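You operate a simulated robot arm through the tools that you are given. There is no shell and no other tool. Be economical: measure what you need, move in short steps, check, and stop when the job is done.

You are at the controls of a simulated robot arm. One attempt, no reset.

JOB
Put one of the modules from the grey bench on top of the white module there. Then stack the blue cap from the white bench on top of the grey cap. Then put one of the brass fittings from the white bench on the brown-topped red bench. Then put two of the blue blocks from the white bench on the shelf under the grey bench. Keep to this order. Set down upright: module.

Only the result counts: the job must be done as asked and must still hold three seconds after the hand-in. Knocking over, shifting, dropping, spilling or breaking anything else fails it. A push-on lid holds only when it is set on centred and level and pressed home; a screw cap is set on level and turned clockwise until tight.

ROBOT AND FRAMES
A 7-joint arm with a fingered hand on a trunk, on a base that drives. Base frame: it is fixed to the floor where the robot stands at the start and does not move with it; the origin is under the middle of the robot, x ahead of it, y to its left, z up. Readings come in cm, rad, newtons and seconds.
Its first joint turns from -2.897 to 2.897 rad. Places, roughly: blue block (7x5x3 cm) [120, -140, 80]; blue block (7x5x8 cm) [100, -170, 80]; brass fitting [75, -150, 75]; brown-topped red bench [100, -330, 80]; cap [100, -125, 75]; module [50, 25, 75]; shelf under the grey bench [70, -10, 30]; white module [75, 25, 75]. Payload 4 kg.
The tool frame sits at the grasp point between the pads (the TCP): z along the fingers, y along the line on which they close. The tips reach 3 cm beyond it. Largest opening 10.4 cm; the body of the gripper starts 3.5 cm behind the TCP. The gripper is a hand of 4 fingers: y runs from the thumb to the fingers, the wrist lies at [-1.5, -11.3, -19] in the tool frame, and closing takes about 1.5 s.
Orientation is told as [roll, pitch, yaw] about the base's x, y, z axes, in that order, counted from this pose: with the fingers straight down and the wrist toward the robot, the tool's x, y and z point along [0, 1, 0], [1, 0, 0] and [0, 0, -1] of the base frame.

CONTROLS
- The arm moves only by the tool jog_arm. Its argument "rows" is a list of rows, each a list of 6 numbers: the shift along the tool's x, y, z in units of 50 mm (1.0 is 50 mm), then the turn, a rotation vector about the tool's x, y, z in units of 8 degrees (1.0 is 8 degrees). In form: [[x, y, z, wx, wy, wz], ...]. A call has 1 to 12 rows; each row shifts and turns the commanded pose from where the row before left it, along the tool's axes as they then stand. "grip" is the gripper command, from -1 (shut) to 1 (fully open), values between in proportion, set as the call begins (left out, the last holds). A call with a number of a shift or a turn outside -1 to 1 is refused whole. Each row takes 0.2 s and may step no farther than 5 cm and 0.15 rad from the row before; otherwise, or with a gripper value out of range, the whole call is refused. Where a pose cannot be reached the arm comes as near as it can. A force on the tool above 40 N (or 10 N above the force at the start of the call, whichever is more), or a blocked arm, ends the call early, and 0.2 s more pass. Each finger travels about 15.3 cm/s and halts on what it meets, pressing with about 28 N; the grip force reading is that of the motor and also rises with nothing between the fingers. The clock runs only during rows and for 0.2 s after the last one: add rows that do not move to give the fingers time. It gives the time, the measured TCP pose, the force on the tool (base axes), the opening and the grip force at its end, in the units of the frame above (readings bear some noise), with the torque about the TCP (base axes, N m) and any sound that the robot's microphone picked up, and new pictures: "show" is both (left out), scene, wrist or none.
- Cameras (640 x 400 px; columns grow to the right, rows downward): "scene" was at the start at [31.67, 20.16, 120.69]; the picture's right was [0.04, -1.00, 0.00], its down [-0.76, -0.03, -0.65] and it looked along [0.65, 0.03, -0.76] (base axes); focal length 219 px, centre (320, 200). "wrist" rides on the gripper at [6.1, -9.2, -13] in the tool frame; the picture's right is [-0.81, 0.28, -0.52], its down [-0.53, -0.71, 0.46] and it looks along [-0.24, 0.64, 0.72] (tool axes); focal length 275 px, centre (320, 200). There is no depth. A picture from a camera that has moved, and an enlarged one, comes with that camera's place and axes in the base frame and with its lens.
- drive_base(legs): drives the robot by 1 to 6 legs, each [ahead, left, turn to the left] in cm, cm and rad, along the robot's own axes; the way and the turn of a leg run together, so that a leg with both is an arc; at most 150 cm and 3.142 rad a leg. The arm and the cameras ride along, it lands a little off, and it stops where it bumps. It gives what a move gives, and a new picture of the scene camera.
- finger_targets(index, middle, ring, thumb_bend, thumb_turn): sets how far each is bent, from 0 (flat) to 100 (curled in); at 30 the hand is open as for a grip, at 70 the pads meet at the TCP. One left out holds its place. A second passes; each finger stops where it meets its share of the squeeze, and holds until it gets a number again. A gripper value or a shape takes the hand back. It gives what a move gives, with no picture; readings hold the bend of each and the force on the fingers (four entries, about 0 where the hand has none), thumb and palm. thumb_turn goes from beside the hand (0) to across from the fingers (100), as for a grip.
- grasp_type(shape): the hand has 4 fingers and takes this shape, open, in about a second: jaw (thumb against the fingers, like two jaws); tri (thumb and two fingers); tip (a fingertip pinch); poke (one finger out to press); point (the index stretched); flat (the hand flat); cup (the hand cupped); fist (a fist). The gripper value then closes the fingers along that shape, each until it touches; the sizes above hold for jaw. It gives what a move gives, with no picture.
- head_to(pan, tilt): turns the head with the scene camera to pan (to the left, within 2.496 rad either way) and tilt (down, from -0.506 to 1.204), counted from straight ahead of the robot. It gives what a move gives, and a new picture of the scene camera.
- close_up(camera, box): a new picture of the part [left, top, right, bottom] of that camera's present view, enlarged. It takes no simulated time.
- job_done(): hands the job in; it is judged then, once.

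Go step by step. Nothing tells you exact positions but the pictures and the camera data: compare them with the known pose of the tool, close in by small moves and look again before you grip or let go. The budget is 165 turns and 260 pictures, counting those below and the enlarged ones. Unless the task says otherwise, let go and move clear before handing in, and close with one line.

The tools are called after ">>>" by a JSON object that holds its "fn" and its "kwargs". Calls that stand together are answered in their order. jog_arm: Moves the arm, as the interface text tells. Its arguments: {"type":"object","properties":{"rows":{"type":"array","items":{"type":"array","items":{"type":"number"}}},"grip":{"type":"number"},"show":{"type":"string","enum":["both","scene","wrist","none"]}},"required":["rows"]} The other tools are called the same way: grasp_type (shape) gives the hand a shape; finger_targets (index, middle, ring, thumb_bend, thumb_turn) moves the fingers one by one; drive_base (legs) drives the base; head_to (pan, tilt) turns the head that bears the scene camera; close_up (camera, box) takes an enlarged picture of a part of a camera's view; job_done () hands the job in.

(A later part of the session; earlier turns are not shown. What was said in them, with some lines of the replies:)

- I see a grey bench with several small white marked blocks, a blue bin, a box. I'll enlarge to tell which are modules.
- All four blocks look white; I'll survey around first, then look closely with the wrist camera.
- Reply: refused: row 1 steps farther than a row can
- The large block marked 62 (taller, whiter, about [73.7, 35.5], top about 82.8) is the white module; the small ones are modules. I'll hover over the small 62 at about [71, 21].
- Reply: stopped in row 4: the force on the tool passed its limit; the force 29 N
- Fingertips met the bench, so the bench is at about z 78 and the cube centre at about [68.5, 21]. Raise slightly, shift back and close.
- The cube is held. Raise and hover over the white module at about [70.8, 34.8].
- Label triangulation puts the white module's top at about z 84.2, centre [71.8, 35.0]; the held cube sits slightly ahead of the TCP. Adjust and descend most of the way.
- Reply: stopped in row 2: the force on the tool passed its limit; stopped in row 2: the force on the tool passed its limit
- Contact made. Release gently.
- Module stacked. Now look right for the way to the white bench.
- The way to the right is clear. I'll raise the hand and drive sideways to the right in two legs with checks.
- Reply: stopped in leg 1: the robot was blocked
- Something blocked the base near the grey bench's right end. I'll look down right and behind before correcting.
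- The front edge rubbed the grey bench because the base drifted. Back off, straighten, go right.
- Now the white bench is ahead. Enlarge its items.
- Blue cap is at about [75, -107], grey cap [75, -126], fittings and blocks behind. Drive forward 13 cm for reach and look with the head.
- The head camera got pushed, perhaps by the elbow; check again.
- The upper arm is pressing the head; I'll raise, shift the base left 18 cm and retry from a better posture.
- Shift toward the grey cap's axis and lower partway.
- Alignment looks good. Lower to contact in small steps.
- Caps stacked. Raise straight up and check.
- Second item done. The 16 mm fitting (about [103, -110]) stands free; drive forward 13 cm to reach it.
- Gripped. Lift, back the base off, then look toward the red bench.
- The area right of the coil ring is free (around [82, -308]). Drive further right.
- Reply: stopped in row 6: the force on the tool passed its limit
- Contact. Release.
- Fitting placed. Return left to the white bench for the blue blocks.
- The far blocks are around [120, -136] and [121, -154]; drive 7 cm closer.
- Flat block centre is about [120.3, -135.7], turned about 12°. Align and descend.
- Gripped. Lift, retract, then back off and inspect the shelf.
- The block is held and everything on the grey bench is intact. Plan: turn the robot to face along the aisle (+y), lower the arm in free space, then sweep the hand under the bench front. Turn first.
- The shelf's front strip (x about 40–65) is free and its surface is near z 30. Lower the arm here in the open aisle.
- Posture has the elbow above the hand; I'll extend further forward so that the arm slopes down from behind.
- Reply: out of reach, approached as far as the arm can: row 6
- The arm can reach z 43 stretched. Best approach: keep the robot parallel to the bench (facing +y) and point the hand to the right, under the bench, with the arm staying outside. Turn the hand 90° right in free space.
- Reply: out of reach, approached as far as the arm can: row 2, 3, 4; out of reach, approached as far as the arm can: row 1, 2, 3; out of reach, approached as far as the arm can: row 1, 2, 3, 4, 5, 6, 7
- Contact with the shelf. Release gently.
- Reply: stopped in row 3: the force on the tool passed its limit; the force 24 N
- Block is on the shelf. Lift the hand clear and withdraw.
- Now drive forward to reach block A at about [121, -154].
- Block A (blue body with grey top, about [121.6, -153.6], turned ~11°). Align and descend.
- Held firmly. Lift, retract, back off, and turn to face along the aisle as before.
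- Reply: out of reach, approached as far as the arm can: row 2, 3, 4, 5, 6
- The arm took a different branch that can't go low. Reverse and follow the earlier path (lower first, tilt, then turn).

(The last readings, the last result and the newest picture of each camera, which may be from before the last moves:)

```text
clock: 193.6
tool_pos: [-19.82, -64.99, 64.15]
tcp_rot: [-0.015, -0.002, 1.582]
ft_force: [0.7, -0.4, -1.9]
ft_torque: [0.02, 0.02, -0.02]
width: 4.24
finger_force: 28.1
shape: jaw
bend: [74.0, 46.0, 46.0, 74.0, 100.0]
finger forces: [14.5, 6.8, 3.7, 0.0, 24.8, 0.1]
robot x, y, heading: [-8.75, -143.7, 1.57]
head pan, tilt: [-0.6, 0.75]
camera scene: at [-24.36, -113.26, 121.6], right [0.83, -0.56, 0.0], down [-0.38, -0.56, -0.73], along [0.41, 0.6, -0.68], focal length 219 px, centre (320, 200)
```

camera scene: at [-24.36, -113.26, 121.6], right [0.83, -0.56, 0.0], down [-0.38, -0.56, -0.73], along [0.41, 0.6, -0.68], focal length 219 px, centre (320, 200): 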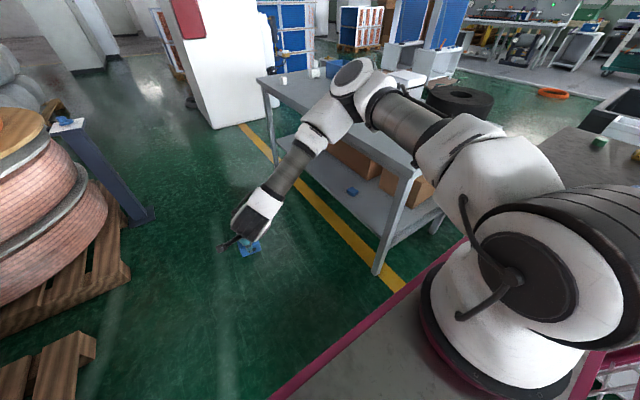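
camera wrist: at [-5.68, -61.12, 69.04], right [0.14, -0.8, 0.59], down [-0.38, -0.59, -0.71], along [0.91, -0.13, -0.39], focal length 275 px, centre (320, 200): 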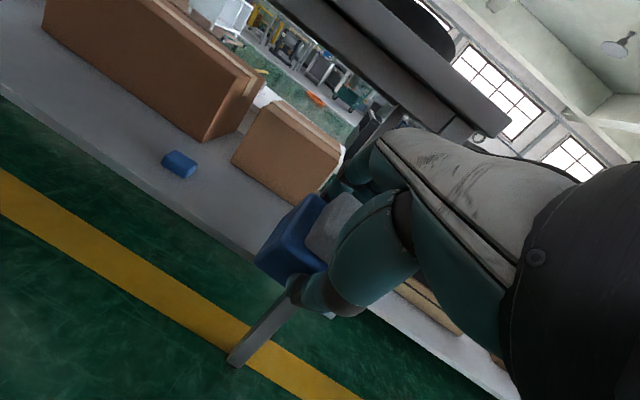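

>>> {"fn": "jog_arm", "kwargs": {"rows": [[0, 0, 0, -1, 0, 0], [0, 0, 0, -1, 0, 0], [0, 0, 0, -1, 0, 0], [0, 0, 0, -1, 0, 0], [0, 0, 0, -1, 0, 0], [0, -0.6, 0.7, 0, 0, 0], [0, -0.6, 0.7, 0, 0, 0], [0, 0.2, 0.8, 0, 0, 0], [0, 0.33, 0.73, 0, 0, 0], [0, 0.33, 0.73, 0, 0, 0], [0, 0.33, 0.73, 0, 0, 0], [0, 0, 0, 0, 0, 0]], "show": "scene"}}

```text
clock: 196.2
tool_pos: [-15.0, -52.81, 63.96]
tcp_rot: [-0.037, -0.383, 1.56]
ft_force: [-0.7, -0.4, -2.2]
ft_torque: [0.03, -0.03, -0.01]
width: 4.22
finger_force: 28.1
shape: jaw
bend: [74.0, 46.0, 46.0, 74.0, 100.0]
finger forces: [14.4, 6.7, 3.6, 0.1, 25.6, 0.1]
out of reach, approached as far as the arm can: row 2, 3, 4, 5, 6, 7, 8, 9, 10, 11
robot x, y, heading: [-8.82, -144.03, 1.572]
head pan, tilt: [-0.6, 0.75]
camera scene: at [-24.36, -113.26, 121.6], right [0.83, -0.56, 0.0], down [-0.38, -0.56, -0.73], along [0.41, 0.6, -0.68], focal length 219 px, centre (320, 200)
```

scene: 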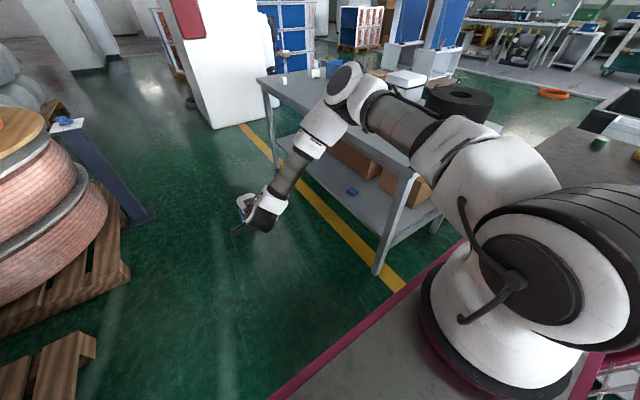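

This branch hits a wrist limit. I'll raise, bring the hand near and left (the start posture) to get the arm back in the original branch.

>>> {"fn": "jog_arm", "kwargs": {"rows": [[0, 0, -0.8, 0.7, 0, 0], [0, 0, -0.8, 0.7, 0, 0], [0, 0, -0.8, 0.7, 0, 0], [0, 0, -0.8, 0.6, 0, 0], [0, 0, -0.9, 0, 0, 0], [0, 0, -0.9, 0, 0, 0], [0, 0, -0.9, 0, 0, 0], [0, 0, -0.9, 0, 0, 0], [0, 0, -0.9, 0, 0, 0], [0, 0, 0, 0, 0, 0]], "show": "none"}}

>>> {"fn": "jog_arm", "kwargs": {"rows": [[0.5, -0.8, 0, 0, 0, 0], [0.5, -0.8, 0, 0, 0, 0], [0.5, -0.8, 0, 0, 0, 0], [0.5, -0.8, 0, 0, 0, 0], [0.5, -0.8, 0, 0, 0, 0], [0.5, -0.8, 0, 0, 0, 0], [0.5, -0.8, 0, 0, 0, 0], [0.5, -0.8, 0, 0, 0, 0], [0.5, -0.3, 0, 0, 0, 0], [0, 0, 0, 0, 0, 0]], "show": "scene"}}

```text
clock: 198.4
tool_pos: [-15.95, -57.48, 101.81]
tcp_rot: [-0.023, -0.023, 1.567]
ft_force: [0.5, -0.2, -1.9]
ft_torque: [-0.02, 0.01, -0.02]
width: 4.26
finger_force: 27.5
shape: jaw
bend: [74.0, 46.0, 46.0, 74.0, 100.0]
finger forces: [14.4, 6.7, 3.8, 0.0, 24.9, 0.1]
robot x, y, heading: [-8.8, -143.71, 1.58]
head pan, tilt: [-0.6, 0.75]
```

```text
clock: 200.6
tool_pos: [-30.2, -81.21, 101.37]
tcp_rot: [-0.023, -0.023, 1.566]
ft_force: [0.2, -0.4, -2.4]
ft_torque: [-0.05, 0.04, 0.03]
width: 4.27
finger_force: 27.6
shape: jaw
bend: [74.0, 46.0, 46.0, 74.0, 100.0]
finger forces: [14.5, 6.8, 3.7, 0.0, 25.1, 0.0]
out of reach, approached as far as the arm can: row 6, 7, 8, 9
robot x, y, heading: [-8.94, -143.74, 1.574]
head pan, tilt: [-0.6, 0.75]
camera scene: at [-24.37, -113.26, 121.6], right [0.83, -0.56, 0.0], down [-0.38, -0.56, -0.73], along [0.41, 0.6, -0.68], focal length 219 px, centre (320, 200)
```

scene: 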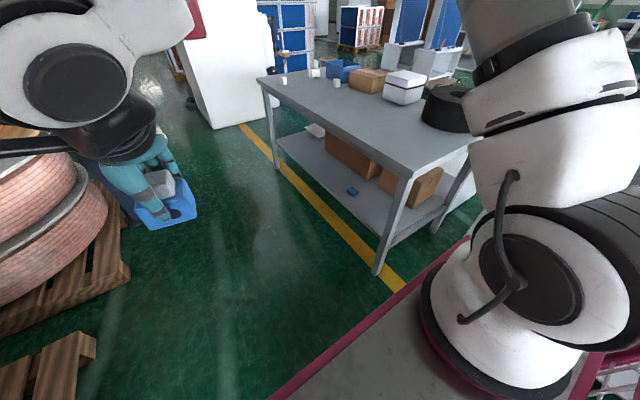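

>>> {"fn": "jog_arm", "kwargs": {"rows": [[-0.8, 0.5, 0, 0, 0, 0], [-0.8, 0.5, 0, 0, 0, 0], [-0.8, 0, 0, 0, 0, 0.9], [-0.5, 0, 0, 0, 0, 0.9], [0, 0, 0, 0, 0, 1], [0, 0, 0, 0, 0, 1], [0, 0, 0, 0, 0, 1], [0, 0, 0, 0, 0, 1], [0, 0, 0, 0, 0, 1], [0, 0, 0, 0, 0, 1], [0, 0, 0, 0, 0, 1], [0, 0, 0, 0, 0, 1]], "show": "scene"}}

>>> {"fn": "jog_arm", "kwargs": {"rows": [[0, 0, 0, 0, 0, 1], [0, 0, 0, 0, 0, 1], [0, 0, 0, 0, 0, 1], [0, 0, 0, 0, 0, 1], [0, 0, 0, 0, 0, 1], [0, 0, 0, 0, 0, 1], [0, 0, 0, 0, 0, 0]], "show": "scene"}}

```text
clock: 203.2
tool_pos: [-15.73, -76.67, 101.95]
tcp_rot: [0.019, -0.029, 0.198]
ft_force: [-0.2, 0.0, -1.6]
ft_torque: [0.03, 0.03, 0.02]
width: 4.25
finger_force: 28.2
shape: jaw
bend: [74.0, 46.0, 46.0, 74.0, 100.0]
finger forces: [14.5, 6.6, 3.8, 0.0, 25.0, 0.1]
robot x, y, heading: [-8.72, -144.23, 1.573]
head pan, tilt: [-0.6, 0.75]
camera scene: at [-24.37, -113.28, 121.6], right [0.83, -0.56, 0.0], down [-0.38, -0.56, -0.73], along [0.41, 0.6, -0.68], focal length 219 px, centre (320, 200)
```

scene: 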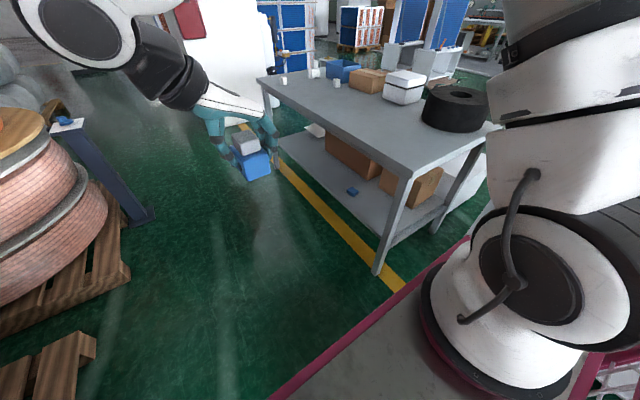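

```text
clock: 204.8
tool_pos: [-8.23, -76.65, 105.83]
tcp_rot: [0.03, -0.001, -0.639]
ft_force: [0.4, -0.1, -2.0]
ft_torque: [0.01, -0.01, -0.01]
width: 4.23
finger_force: 27.8
shape: jaw
bend: [74.0, 46.0, 46.0, 74.0, 100.0]
finger forces: [14.4, 6.6, 3.7, 0.0, 25.1, 0.1]
out of reach, approached as far as the arm can: row 3, 4, 5, 6
robot x, y, heading: [-8.73, -143.88, 1.575]
head pan, tilt: [-0.6, 0.75]
camera scene: at [-24.36, -113.26, 121.6], right [0.83, -0.56, 0.0], down [-0.38, -0.56, -0.73], along [0.41, 0.6, -0.68], focal length 219 px, centre (320, 200)
```

scene: 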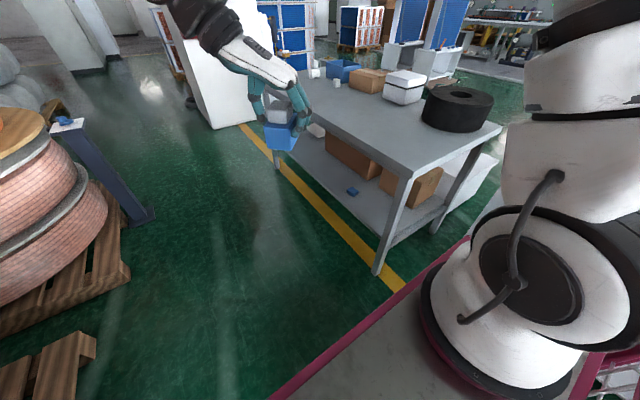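

>>> {"fn": "jog_arm", "kwargs": {"rows": [[0, 0, 0, 0, 0, -1], [0, 0, 0, 0, 0, -1], [0, 0, 0, 0, 0, -1], [0, 0, 0, 0, 0, -1], [0, 0, 0, 0, 0, -1], [0, 0, 0, 0, 0, -1], [0, 0, 0, 0, 0, -1], [0, 0, 0, 0, 0, -1], [0, 0, 0, 0, 0, -1], [0, 0, 0, 0, 0, -1], [0, 0, 0, 0, 0, -1], [0, 0, 0, 0, 0, -1]], "show": "none"}}

>>> {"fn": "jog_arm", "kwargs": {"rows": [[0, 0, 0, 0, 0, -1], [0, 0, 0, 0, 0, -1], [0, 0, 0, 0, 0, -0.8], [0.6, 0.7, 0.3, 0, 0, 0], [0.6, 0.7, 0.3, 0, 0, 0], [0.6, 0.7, 0.3, 0, 0, 0], [0.4, 0.8, 0.3, 0, 0, 0], [0.4, 0.8, 0.3, 0, 0, 0], [0, 0.9, 0.3, 0, 0, 0], [0, 0.9, 0.3, 0, 0, 0], [0, 0.9, 0.3, 0, 0, 0], [0, 0, 0, 0, 0, 0]], "show": "scene"}}

```text
clock: 207.4
tool_pos: [-8.29, -76.48, 105.78]
tcp_rot: [-0.008, -0.03, 1.039]
ft_force: [0.3, 0.0, -1.7]
ft_torque: [-0.02, -0.01, 0.01]
width: 4.26
finger_force: 27.8
shape: jaw
bend: [74.0, 46.0, 46.0, 74.0, 100.0]
finger forces: [14.4, 6.7, 3.8, 0.1, 24.8, 0.0]
robot x, y, heading: [-8.7, -144.05, 1.577]
head pan, tilt: [-0.6, 0.75]
```

```text
clock: 210.0
tool_pos: [-16.22, -42.78, 94.19]
tcp_rot: [-0.019, -0.027, 1.425]
ft_force: [-0.7, 0.5, -1.5]
ft_torque: [0.02, 0.03, 0.02]
width: 4.22
finger_force: 27.8
shape: jaw
bend: [74.0, 46.0, 46.0, 74.0, 100.0]
finger forces: [14.4, 6.7, 3.9, 0.1, 25.1, 0.1]
robot x, y, heading: [-8.91, -143.79, 1.571]
head pan, tilt: [-0.6, 0.75]
camera scene: at [-24.36, -113.26, 121.6], right [0.83, -0.56, 0.0], down [-0.38, -0.56, -0.73], along [0.41, 0.6, -0.68], focal length 219 px, centre (320, 200)
```

scene: 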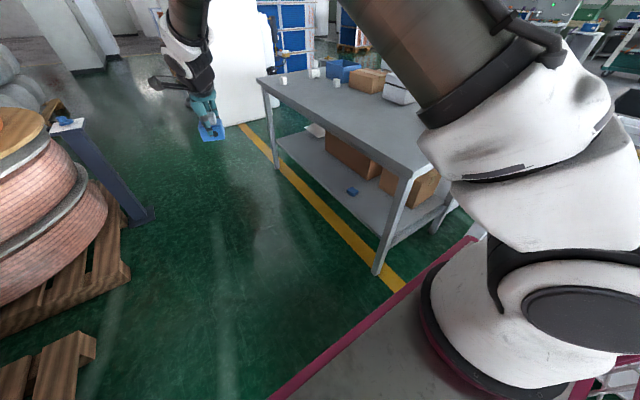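

The arm swung back into the original branch. Continue with the earlier path.

>>> {"fn": "jog_arm", "kwargs": {"rows": [[0, -0.5, 0.8, 0, 0, -0.4], [0, -0.5, 0.8, 0, 0, -0.4], [0, -0.6, 0.75, 0, 0, -0.3], [0, -0.6, 0.75, 0, 0, 0], [0, -0.6, 0.75, 0, 0, 0], [0, -0.6, 0.75, 0, 0, 0], [0, -0.2, 0.9, 0, 0, 0], [0, 0, 0, 0, 0, 0]], "show": "scene"}}

```text
clock: 211.8
tool_pos: [-16.23, -60.04, 66.34]
tcp_rot: [-0.024, -0.024, 1.581]
ft_force: [0.4, 0.4, -1.9]
ft_torque: [-0.02, 0.0, 0.05]
width: 4.22
finger_force: 28.2
shape: jaw
bend: [74.0, 46.0, 46.0, 74.0, 100.0]
finger forces: [14.3, 6.8, 3.8, 0.0, 25.0, 0.0]
robot x, y, heading: [-9.17, -143.94, 1.577]
head pan, tilt: [-0.6, 0.75]
camera scene: at [-24.37, -113.26, 121.6], right [0.83, -0.56, 0.0], down [-0.38, -0.56, -0.73], along [0.41, 0.6, -0.68], focal length 219 px, centre (320, 200)
```

scene: 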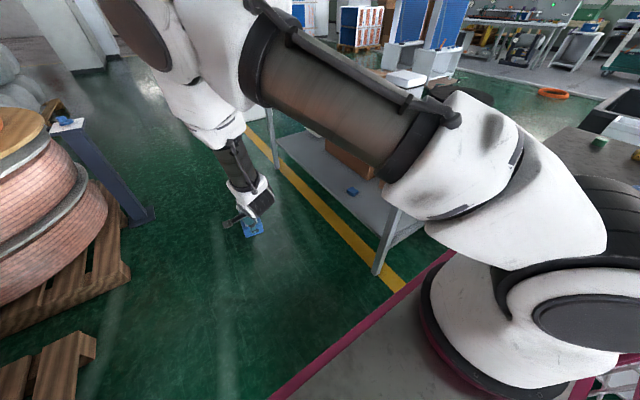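

>>> {"fn": "jog_arm", "kwargs": {"rows": [[0, 0, 0, -1, 0, 0], [0, 0, 0, -1, 0, 0], [0, 0, 0, -1, 0, 0], [0, 0, 0, -1, 0, 0], [0, 0, 0, -1, 0, 0], [0, -0.6, 0.7, 0, 0, 0], [0, -0.6, 0.7, 0, 0, 0], [0, -0.6, 0.7, 0, 0, 0], [0, -0.6, 0.7, 0, 0, 0], [0, 0, 0, 0, 0, 0]], "show": "none"}}

>>> {"fn": "jog_arm", "kwargs": {"rows": [[0, 0, 0, 0, -0.66, 0.75], [0, 0, 0, 0, -0.66, 0.75], [0, 0, 0, 0, -0.66, 0.75], [0, 0, 0, 0, -0.66, 0.75], [0, 0, 0, 0, -0.66, 0.75], [0, 0, 0, 0, -0.66, 0.75], [0, 0, 0, 0, 0, 0]], "show": "scene"}}

```text
clock: 214.0
tool_pos: [-15.79, -59.68, 47.9]
tcp_rot: [-0.031, -0.721, 1.603]
ft_force: [-0.5, 0.3, -1.7]
ft_torque: [-0.01, 0.0, -0.03]
width: 4.23
finger_force: 27.9
shape: jaw
bend: [74.0, 46.0, 46.0, 74.0, 100.0]
finger forces: [14.2, 6.5, 3.6, 0.2, 25.8, 0.0]
robot x, y, heading: [-8.54, -144.04, 1.569]
head pan, tilt: [-0.6, 0.75]
```

```text
clock: 215.6
tool_pos: [-15.81, -59.81, 47.97]
tcp_rot: [-0.023, -0.737, 0.757]
ft_force: [0.2, 0.3, -1.0]
ft_torque: [-0.03, 0.03, 0.02]
width: 4.21
finger_force: 28.1
shape: jaw
bend: [74.0, 46.0, 46.0, 74.0, 100.0]
finger forces: [14.0, 6.3, 3.5, 0.1, 25.3, 0.0]
robot x, y, heading: [-9.06, -144.05, 1.574]
head pan, tilt: [-0.6, 0.75]
camera scene: at [-24.37, -113.26, 121.6], right [0.83, -0.56, 0.0], down [-0.38, -0.56, -0.73], along [0.41, 0.6, -0.68], focal length 219 px, centre (320, 200)
```

scene: 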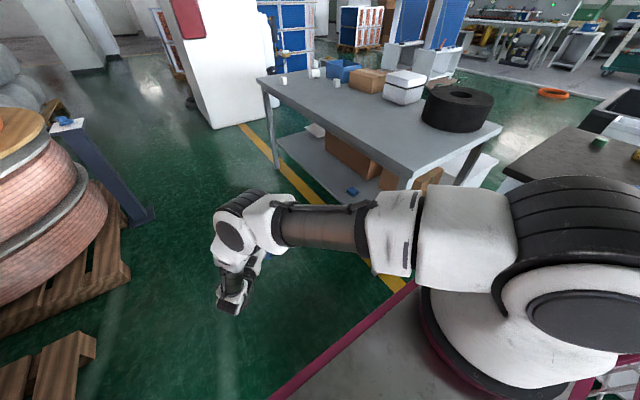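

Same posture as before. Finish the turn and move right.

>>> {"fn": "jog_arm", "kwargs": {"rows": [[0, 0, 0, 0, -0.66, 0.75], [0, 0, 0, 0, -0.66, 0.75], [0, 0, 0, 0, -0.66, 0.75], [0, 0, 0, 0, -0.66, 0.75], [0, 0.74, 0.65, 0, -0.3, 0.35], [0, 0.74, 0.65, 0, 0, 0], [0, 0.74, 0.65, 0, 0, 0], [0, 0.74, 0.65, 0, 0, 0], [0, 0.74, 0.65, 0, 0, 0], [0, 0, 0, 0, 0, 0]], "show": "scene"}}

>>> {"fn": "drive_base", "kwargs": {"legs": [[43, 0, 0], [0, -8, 0]]}}

```text
clock: 217.8
tool_pos: [9.33, -56.72, 48.99]
tcp_rot: [-0.004, -0.745, 0.123]
ft_force: [-0.6, 0.4, -2.1]
ft_torque: [-0.03, 0.05, -0.02]
width: 4.2
finger_force: 27.9
shape: jaw
bend: [74.0, 46.0, 46.0, 74.0, 100.0]
finger forces: [14.1, 6.4, 3.6, 0.1, 25.6, 0.0]
out of reach, approached as far as the arm can: row 4
robot x, y, heading: [-8.83, -143.95, 1.574]
head pan, tilt: [-0.6, 0.75]
camera scene: at [-24.35, -113.25, 121.6], right [0.83, -0.56, 0.0], down [-0.38, -0.56, -0.73], along [0.41, 0.6, -0.68], focal length 219 px, centre (320, 200)
```

scene: 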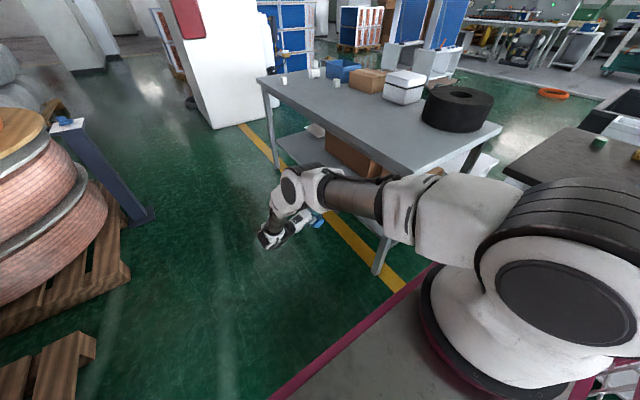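

```text
clock: 221.1
tool_pos: [16.43, -13.69, 49.04]
tcp_rot: [-0.003, -0.745, 0.129]
ft_force: [0.5, -0.4, -3.1]
ft_torque: [-0.01, 0.03, 0.02]
width: 4.19
finger_force: 27.7
shape: jaw
bend: [74.0, 46.0, 46.0, 74.0, 100.0]
finger forces: [14.0, 6.4, 3.5, 0.1, 25.5, 0.0]
robot x, y, heading: [-0.95, -101.22, 1.578]
head pan, tilt: [-0.6, 0.75]
camera scene: at [-16.85, -70.44, 121.6], right [0.83, -0.56, 0.0], down [-0.38, -0.57, -0.73], along [0.41, 0.61, -0.68], focal length 219 px, centre (320, 200)
```

scene: 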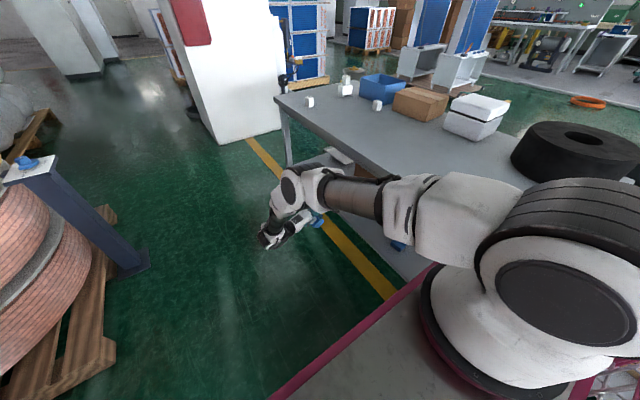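

>>> {"fn": "jog_arm", "kwargs": {"rows": [[-0.9, 0, 0, 0, 0, 0], [-0.9, 0, 0, 0, 0, 0], [0, 0.74, 0.66, 0, 0, 0], [0, 0.74, 0.66, 0, 0, 0], [0, 0.74, 0.66, 0, 0, 0], [0, 0.74, 0.66, 0, 0, 0], [0, 0, 0, 0, 0, 0]]}}

```text
clock: 222.7
tool_pos: [37.36, -20.06, 49.33]
tcp_rot: [-0.005, -0.745, 0.129]
ft_force: [0.5, -0.6, -2.2]
ft_torque: [-0.04, 0.03, 0.02]
width: 4.2
finger_force: 28.2
shape: jaw
bend: [74.0, 46.0, 46.0, 74.0, 100.0]
finger forces: [14.2, 6.4, 3.5, 0.0, 25.7, 0.0]
robot x, y, heading: [-1.14, -101.18, 1.582]
head pan, tilt: [-0.6, 0.75]
camera scene: at [-16.84, -70.44, 121.6], right [0.83, -0.56, 0.0], down [-0.38, -0.57, -0.73], along [0.41, 0.61, -0.68], focal length 219 px, centre (320, 200)
camera wrist: at [21.1, -16.04, 52.59], right [-0.05, -0.82, 0.57], down [-0.15, -0.56, -0.82], along [0.99, -0.12, -0.1], focal length 275 px, centre (320, 200)
```

scene: 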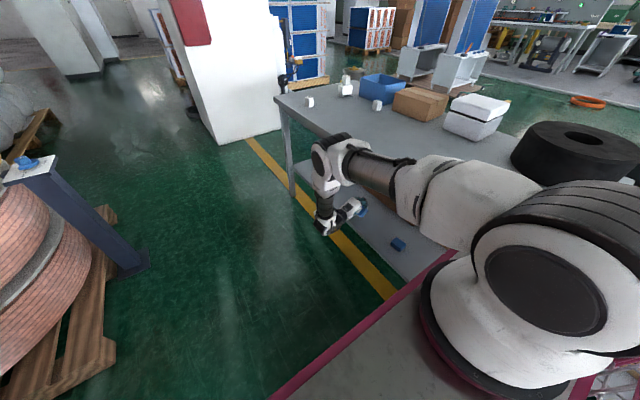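
wrist: 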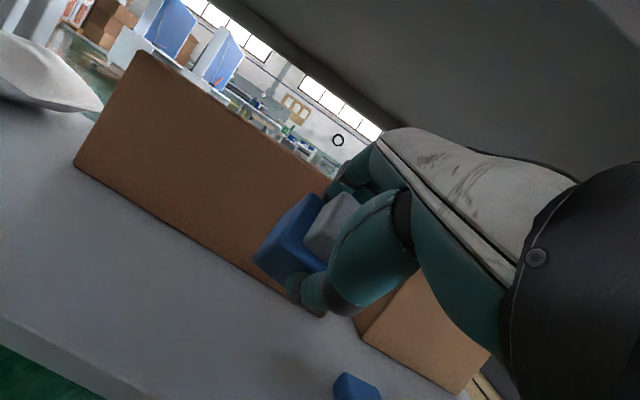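

>>> {"fn": "jog_arm", "kwargs": {"rows": [[0, 0.74, 0.66, 0, 0, 0], [0, 0.74, 0.66, 0, 0, 0], [-0.5, 0.2, 0.2, 0, 0, 0], [0, -0.25, 0.25, 0.8, 0, 0], [0, -0.2, 0.28, 0.8, 0, 0], [0, -0.15, 0.3, 0.8, 0, 0], [0, 0, 0, 0, 0, 0]]}}

>>> {"fn": "close_up", "kwargs": {"camera": "scene", "box": [280, 120, 480, 260]}}

```text
clock: 224.3
tool_pos: [48.72, -21.14, 44.41]
tcp_rot: [-0.004, -0.409, 0.129]
ft_force: [-0.1, -0.7, -3.1]
ft_torque: [0.01, 0.01, 0.02]
width: 4.21
finger_force: 27.9
shape: jaw
bend: [74.0, 46.0, 46.0, 74.0, 100.0]
finger forces: [14.3, 6.6, 3.8, 0.0, 25.5, 0.0]
robot x, y, heading: [-1.43, -100.96, 1.58]
head pan, tilt: [-0.6, 0.75]
camera scene: at [-16.83, -70.44, 121.6], right [0.83, -0.56, 0.0], down [-0.38, -0.57, -0.73], along [0.41, 0.61, -0.68], focal length 219 px, centre (320, 200)
camera wrist: at [34.5, -16.77, 52.49], right [0.15, -0.8, 0.59], down [-0.4, -0.59, -0.7], along [0.9, -0.13, -0.41], focal length 275 px, centre (320, 200)
```

scene: 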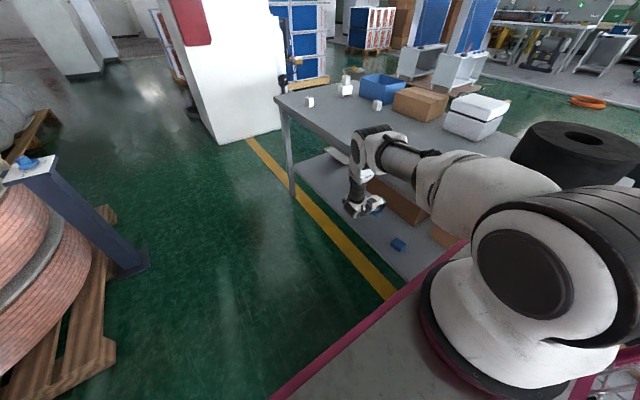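
wrist: 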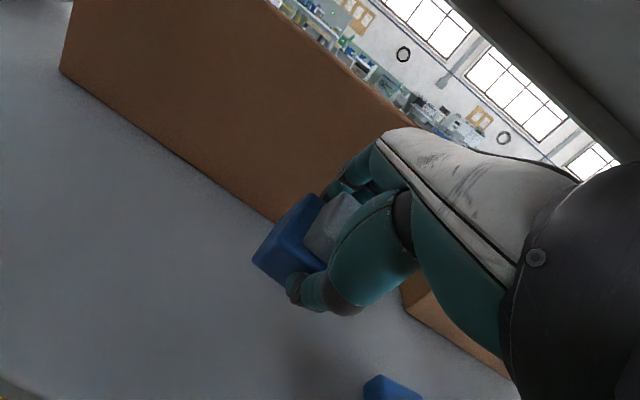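

```text
2.86 times, centred on (380, 190) of scene
camera zoom: at [-16.83, -70.44, 121.6], right [0.83, -0.56, 0.0], down [-0.38, -0.57, -0.73], along [0.41, 0.61, -0.68], focal length 626 px, centre (149, 229)
```

zoom: 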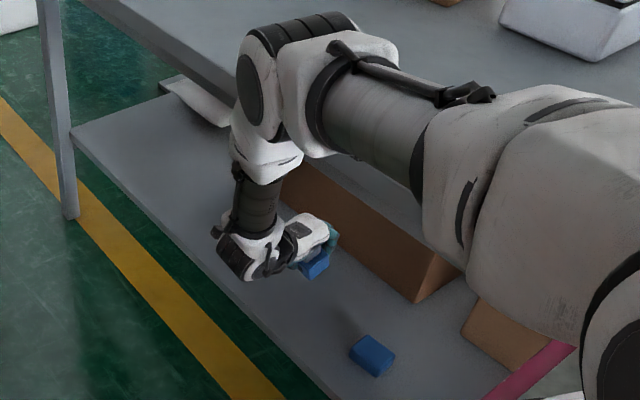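

>>> {"fn": "jog_arm", "kwargs": {"rows": [[0, -0.15, 0.4, 0.6, 0, 0], [0, -0.12, 0.4, 0, 0, 0], [0, -0.06, 0.19, 0, 0, 0], [0, -0.03, 0.1, 0, 0, 0], [0, -0.03, 0.1, 0, 0, 0], [0, -0.02, 0.06, 0, 0, 0], [0, -0.02, 0.06, 0, 0, 0], [0, -0.02, 0.06, 0, 0, 0], [0, 0, 0, 0, 0, 0]]}}

```text
clock: 226.3
tool_pos: [49.01, -21.22, 37.01]
tcp_rot: [-0.004, -0.326, 0.128]
ft_force: [0.9, 0.3, -2.1]
ft_torque: [-0.02, 0.03, 0.0]
width: 4.22
finger_force: 28.1
shape: jaw
bend: [74.0, 46.0, 46.0, 74.0, 100.0]
finger forces: [14.3, 6.6, 3.8, 0.1, 25.5, 0.0]
robot x, y, heading: [-1.12, -100.97, 1.579]
head pan, tilt: [-0.6, 0.75]
camera scene: at [-16.83, -70.44, 121.6], right [0.83, -0.56, 0.0], down [-0.38, -0.57, -0.73], along [0.41, 0.61, -0.68], focal length 219 px, centre (320, 200)
camera wrist: at [35.55, -16.66, 46.37], right [0.2, -0.79, 0.58], down [-0.46, -0.6, -0.66], along [0.87, -0.14, -0.48], focal length 275 px, centre (320, 200)
```

scene: 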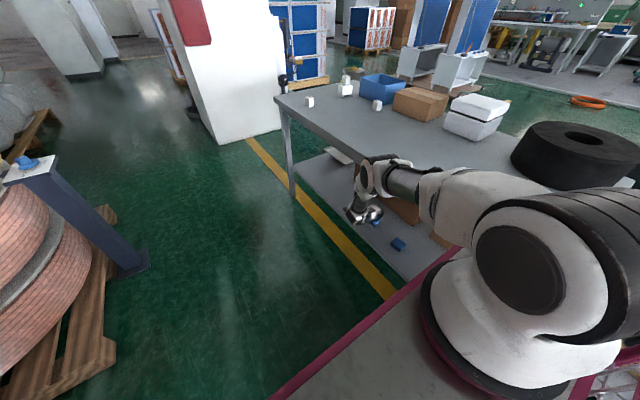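
wrist: 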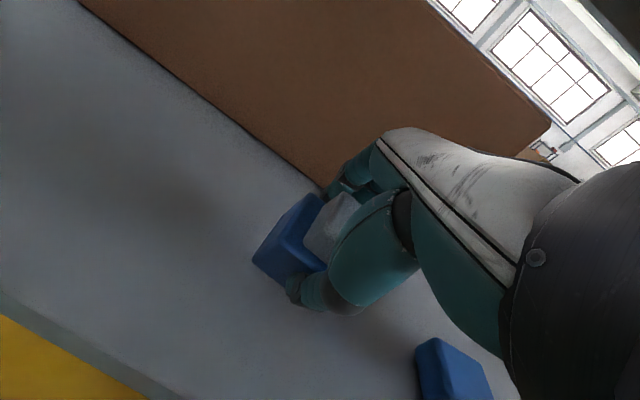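

>>> {"fn": "jog_arm", "kwargs": {"rows": [[0, -0.02, 0.06, 0, 0, 0], [0, -0.02, 0.06, 0, 0, 0], [0, -0.02, 0.06, 0, 0, 0], [0, -0.02, 0.06, 0, 0, 0], [0, -0.02, 0.06, 0, 0, 0], [0, 0, 0, 0, 0, 0]], "show": "wrist"}}

```text
clock: 227.7
tool_pos: [49.09, -21.04, 35.53]
tcp_rot: [-0.002, -0.326, 0.128]
ft_force: [0.1, 0.4, -0.3]
ft_torque: [-0.03, 0.02, 0.0]
width: 4.21
finger_force: 28.0
shape: jaw
bend: [74.0, 46.0, 46.0, 74.0, 100.0]
finger forces: [14.7, 6.8, 4.1, 0.0, 25.4, 0.0]
robot x, y, heading: [-0.88, -100.89, 1.582]
head pan, tilt: [-0.6, 0.75]
camera wrist: at [35.57, -16.68, 44.83], right [0.2, -0.79, 0.58], down [-0.46, -0.6, -0.66], along [0.87, -0.14, -0.48], focal length 275 px, centre (320, 200)
```

wrist: 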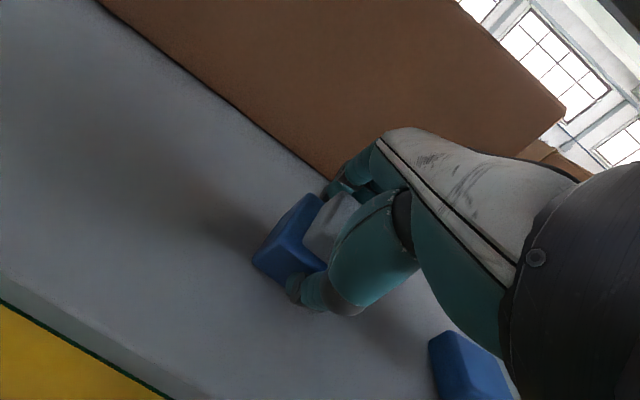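

>>> {"fn": "jog_arm", "kwargs": {"rows": [[0, -0.02, 0.05, 0, 0, 0], [0, 0, 0, 0, 0, 0]], "show": "none"}}

>>> {"fn": "jog_arm", "kwargs": {"rows": [[0, 0, 0, 0, 0, 0], [0, 0, 0, 0, 0, 0]], "grip": 0.05, "show": "wrist"}}

```text
clock: 228.3
tool_pos: [49.12, -21.07, 35.31]
tcp_rot: [-0.002, -0.327, 0.126]
ft_force: [-0.1, 2.3, 3.5]
ft_torque: [-0.14, 0.01, 0.0]
width: 4.24
finger_force: 28.2
shape: jaw
bend: [74.0, 46.0, 45.0, 74.0, 100.0]
finger forces: [15.5, 7.9, 4.4, 0.1, 25.8, 0.0]
robot x, y, heading: [-1.24, -100.73, 1.576]
head pan, tilt: [-0.6, 0.75]
```

```text
clock: 228.9
tool_pos: [49.06, -21.07, 35.24]
tcp_rot: [-0.003, -0.324, 0.126]
ft_force: [-0.3, 1.0, 0.5]
ft_torque: [-0.01, 0.01, -0.01]
width: 5.4
finger_force: 0.1
shape: jaw
bend: [74.0, 44.0, 40.0, 69.0, 100.0]
finger forces: [0.1, 0.0, 0.0, 0.0, 0.0, 0.0]
robot x, y, heading: [-0.95, -100.88, 1.58]
head pan, tilt: [-0.6, 0.75]
camera wrist: at [35.53, -16.76, 44.52], right [0.2, -0.79, 0.58], down [-0.46, -0.6, -0.66], along [0.87, -0.14, -0.48], focal length 275 px, centre (320, 200)
```

wrist: 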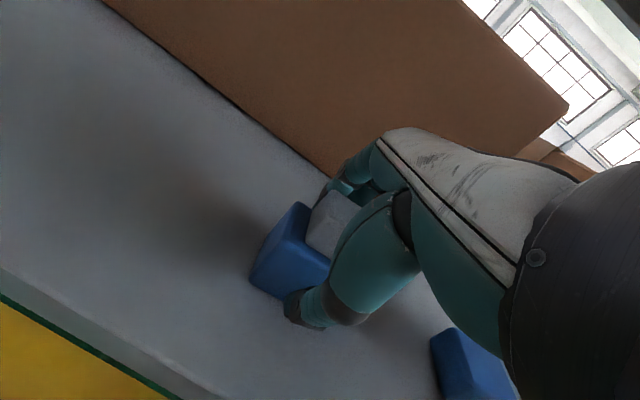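

>>> {"fn": "jog_arm", "kwargs": {"rows": [[0, 0.01, -0.03, 0, 0, 0], [0, 0.01, -0.03, 0, 0, 0], [0, 0, 0, 0, 0, 0], [0, 0, 0, 0, 0, 0]], "grip": 1, "show": "wrist"}}

>>> {"fn": "close_up", "kwargs": {"camera": "wrist", "box": [200, 140, 440, 340]}}

```text
clock: 229.9
tool_pos: [49.07, -21.14, 35.67]
tcp_rot: [-0.004, -0.326, 0.126]
ft_force: [0.0, 0.4, 0.0]
ft_torque: [0.02, -0.02, 0.0]
width: 10.37
finger_force: 0.0
shape: jaw
bend: [30.0, 30.0, 30.0, 30.0, 98.0]
finger forces: [0.0, 0.0, 0.1, 0.0, 0.0, 0.0]
robot x, y, heading: [-1.17, -100.96, 1.584]
head pan, tilt: [-0.6, 0.75]
camera wrist: at [35.53, -16.73, 44.88], right [0.2, -0.79, 0.58], down [-0.46, -0.6, -0.66], along [0.87, -0.14, -0.48], focal length 275 px, centre (320, 200)
```

wrist: 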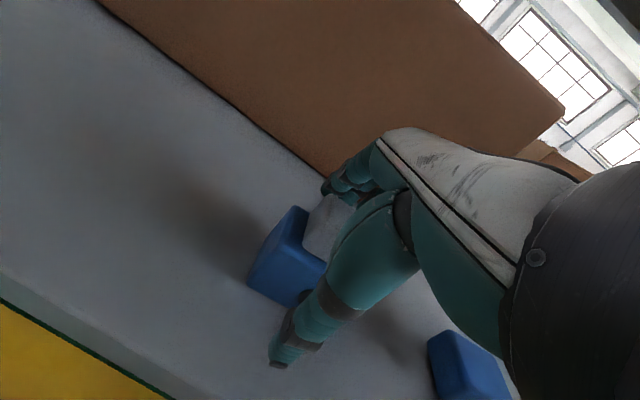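

```text
2.00 times, centred on (320, 240) of wrist
camera zoom: at [35.53, -16.73, 44.88], right [0.2, -0.79, 0.58], down [-0.46, -0.6, -0.66], along [0.87, -0.14, -0.48], focal length 551 px, centre (320, 120)
```

zoom: 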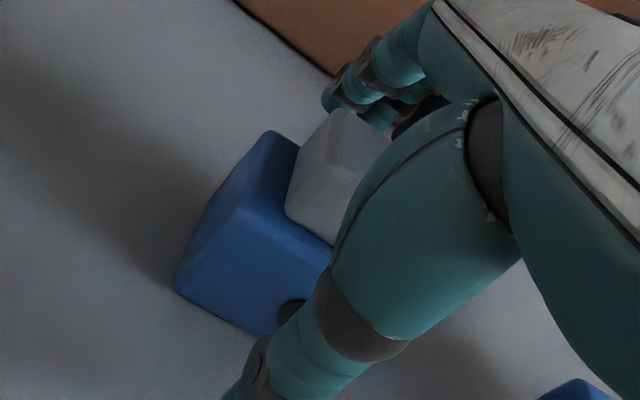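

Both blocks rest on the shelf. Raise vertically, then withdraw.

>>> {"fn": "jog_arm", "kwargs": {"rows": [[0, 0.1, -0.28, 0, 0, 0], [0, 0.16, -0.47, 0, 0, 0], [0, 0.16, -0.47, 0, 0, 0], [0, 0.15, -0.4, 0, 0, 0], [0, 0.08, -0.2, 0, 0, 0], [0, 0, 0, 0, 0, 0]], "show": "wrist"}}

```text
clock: 231.3
tool_pos: [49.25, -21.1, 45.34]
tcp_rot: [-0.003, -0.325, 0.128]
ft_force: [0.1, 0.4, 0.7]
ft_torque: [-0.03, 0.0, 0.01]
width: 10.37
finger_force: 0.0
shape: jaw
bend: [30.0, 30.0, 30.0, 30.0, 98.0]
finger forces: [0.0, 0.0, 0.1, 0.0, 0.0, 0.0]
robot x, y, heading: [-1.34, -101.21, 1.582]
head pan, tilt: [-0.6, 0.75]
camera wrist: at [35.73, -16.68, 54.58], right [0.2, -0.79, 0.58], down [-0.46, -0.6, -0.66], along [0.87, -0.14, -0.48], focal length 275 px, centre (320, 200)
```

wrist: 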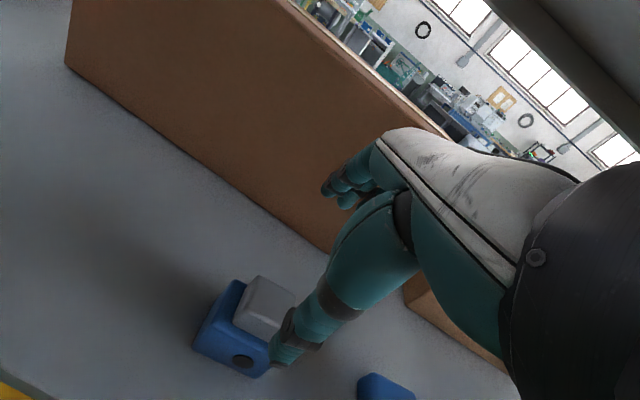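

>>> {"fn": "jog_arm", "kwargs": {"rows": [[0, -0.9, -0.32, 0, 0, 0], [0, -0.9, -0.32, 0, 0, 0], [0, -0.9, -0.32, 0, 0, 0], [0, -0.9, -0.32, 0, 0, 0], [0, -0.9, -0.32, 0, 0, 0], [0, -0.9, -0.32, 0, 0, 0], [0, 0, 0, 0, 0, 0]]}}

>>> {"fn": "close_up", "kwargs": {"camera": "scene", "box": [270, 60, 470, 270]}}

```text
clock: 232.9
tool_pos: [20.97, -24.75, 45.64]
tcp_rot: [-0.003, -0.326, 0.126]
ft_force: [-0.4, 0.2, 0.3]
ft_torque: [0.0, 0.01, -0.04]
width: 10.39
finger_force: 0.0
shape: jaw
bend: [30.0, 30.0, 30.0, 30.0, 98.0]
finger forces: [0.0, 0.0, 0.1, 0.0, 0.1, 0.0]
robot x, y, heading: [-1.26, -101.08, 1.584]
head pan, tilt: [-0.6, 0.75]
camera scene: at [-16.85, -70.45, 121.6], right [0.83, -0.56, 0.0], down [-0.38, -0.57, -0.73], along [0.41, 0.61, -0.68], focal length 219 px, centre (320, 200)
camera wrist: at [7.26, -20.28, 54.96], right [0.2, -0.79, 0.58], down [-0.46, -0.6, -0.66], along [0.87, -0.14, -0.48], focal length 275 px, centre (320, 200)
```

scene: 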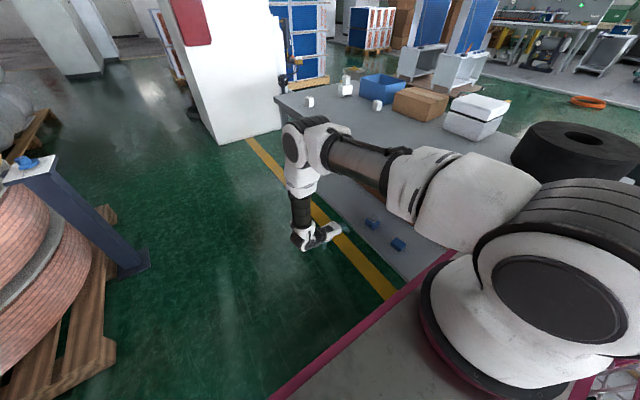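
wrist: 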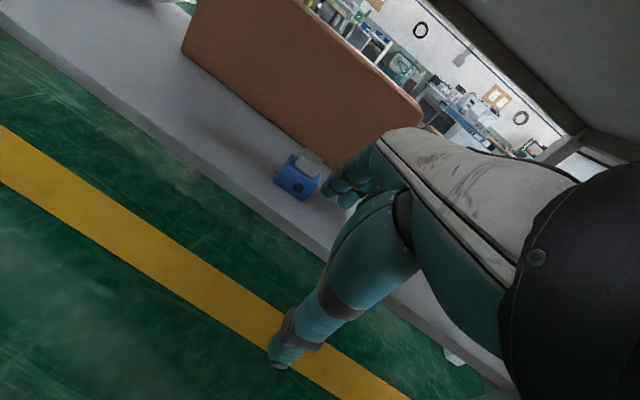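

```text
1.90 times, centred on (370, 165) of scene
camera zoom: at [-16.85, -70.45, 121.6], right [0.83, -0.56, 0.0], down [-0.38, -0.57, -0.73], along [0.41, 0.61, -0.68], focal length 418 px, centre (225, 267)
```

zoom: 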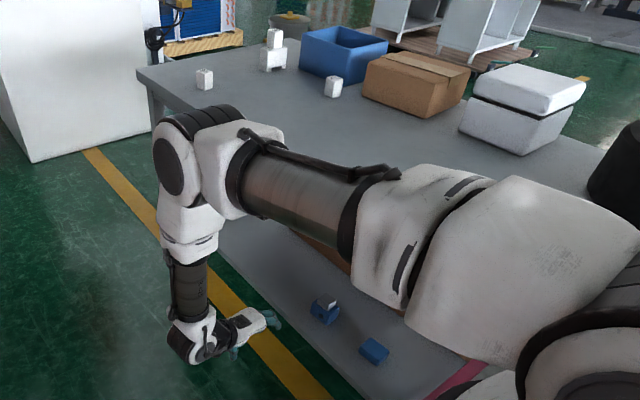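

The module stack is still standing, both blue blocks are on the shelf, and the hand is clear, so I'm handing in.

>>> {"fn": "job_done", "kwargs": {}}

```text
The job is handed in.
```

I did all four steps in the order asked and handed the job in with the hand clear; I have not seen the verdict. The small 62 module is on the white module, and the blue cap is on the grey cap. The 16 mm fitting is on the red bench, and two blue blocks are on the shelf under the grey bench. Early on, the base bumped the front of the grey bench, and nothing on it looked moved.
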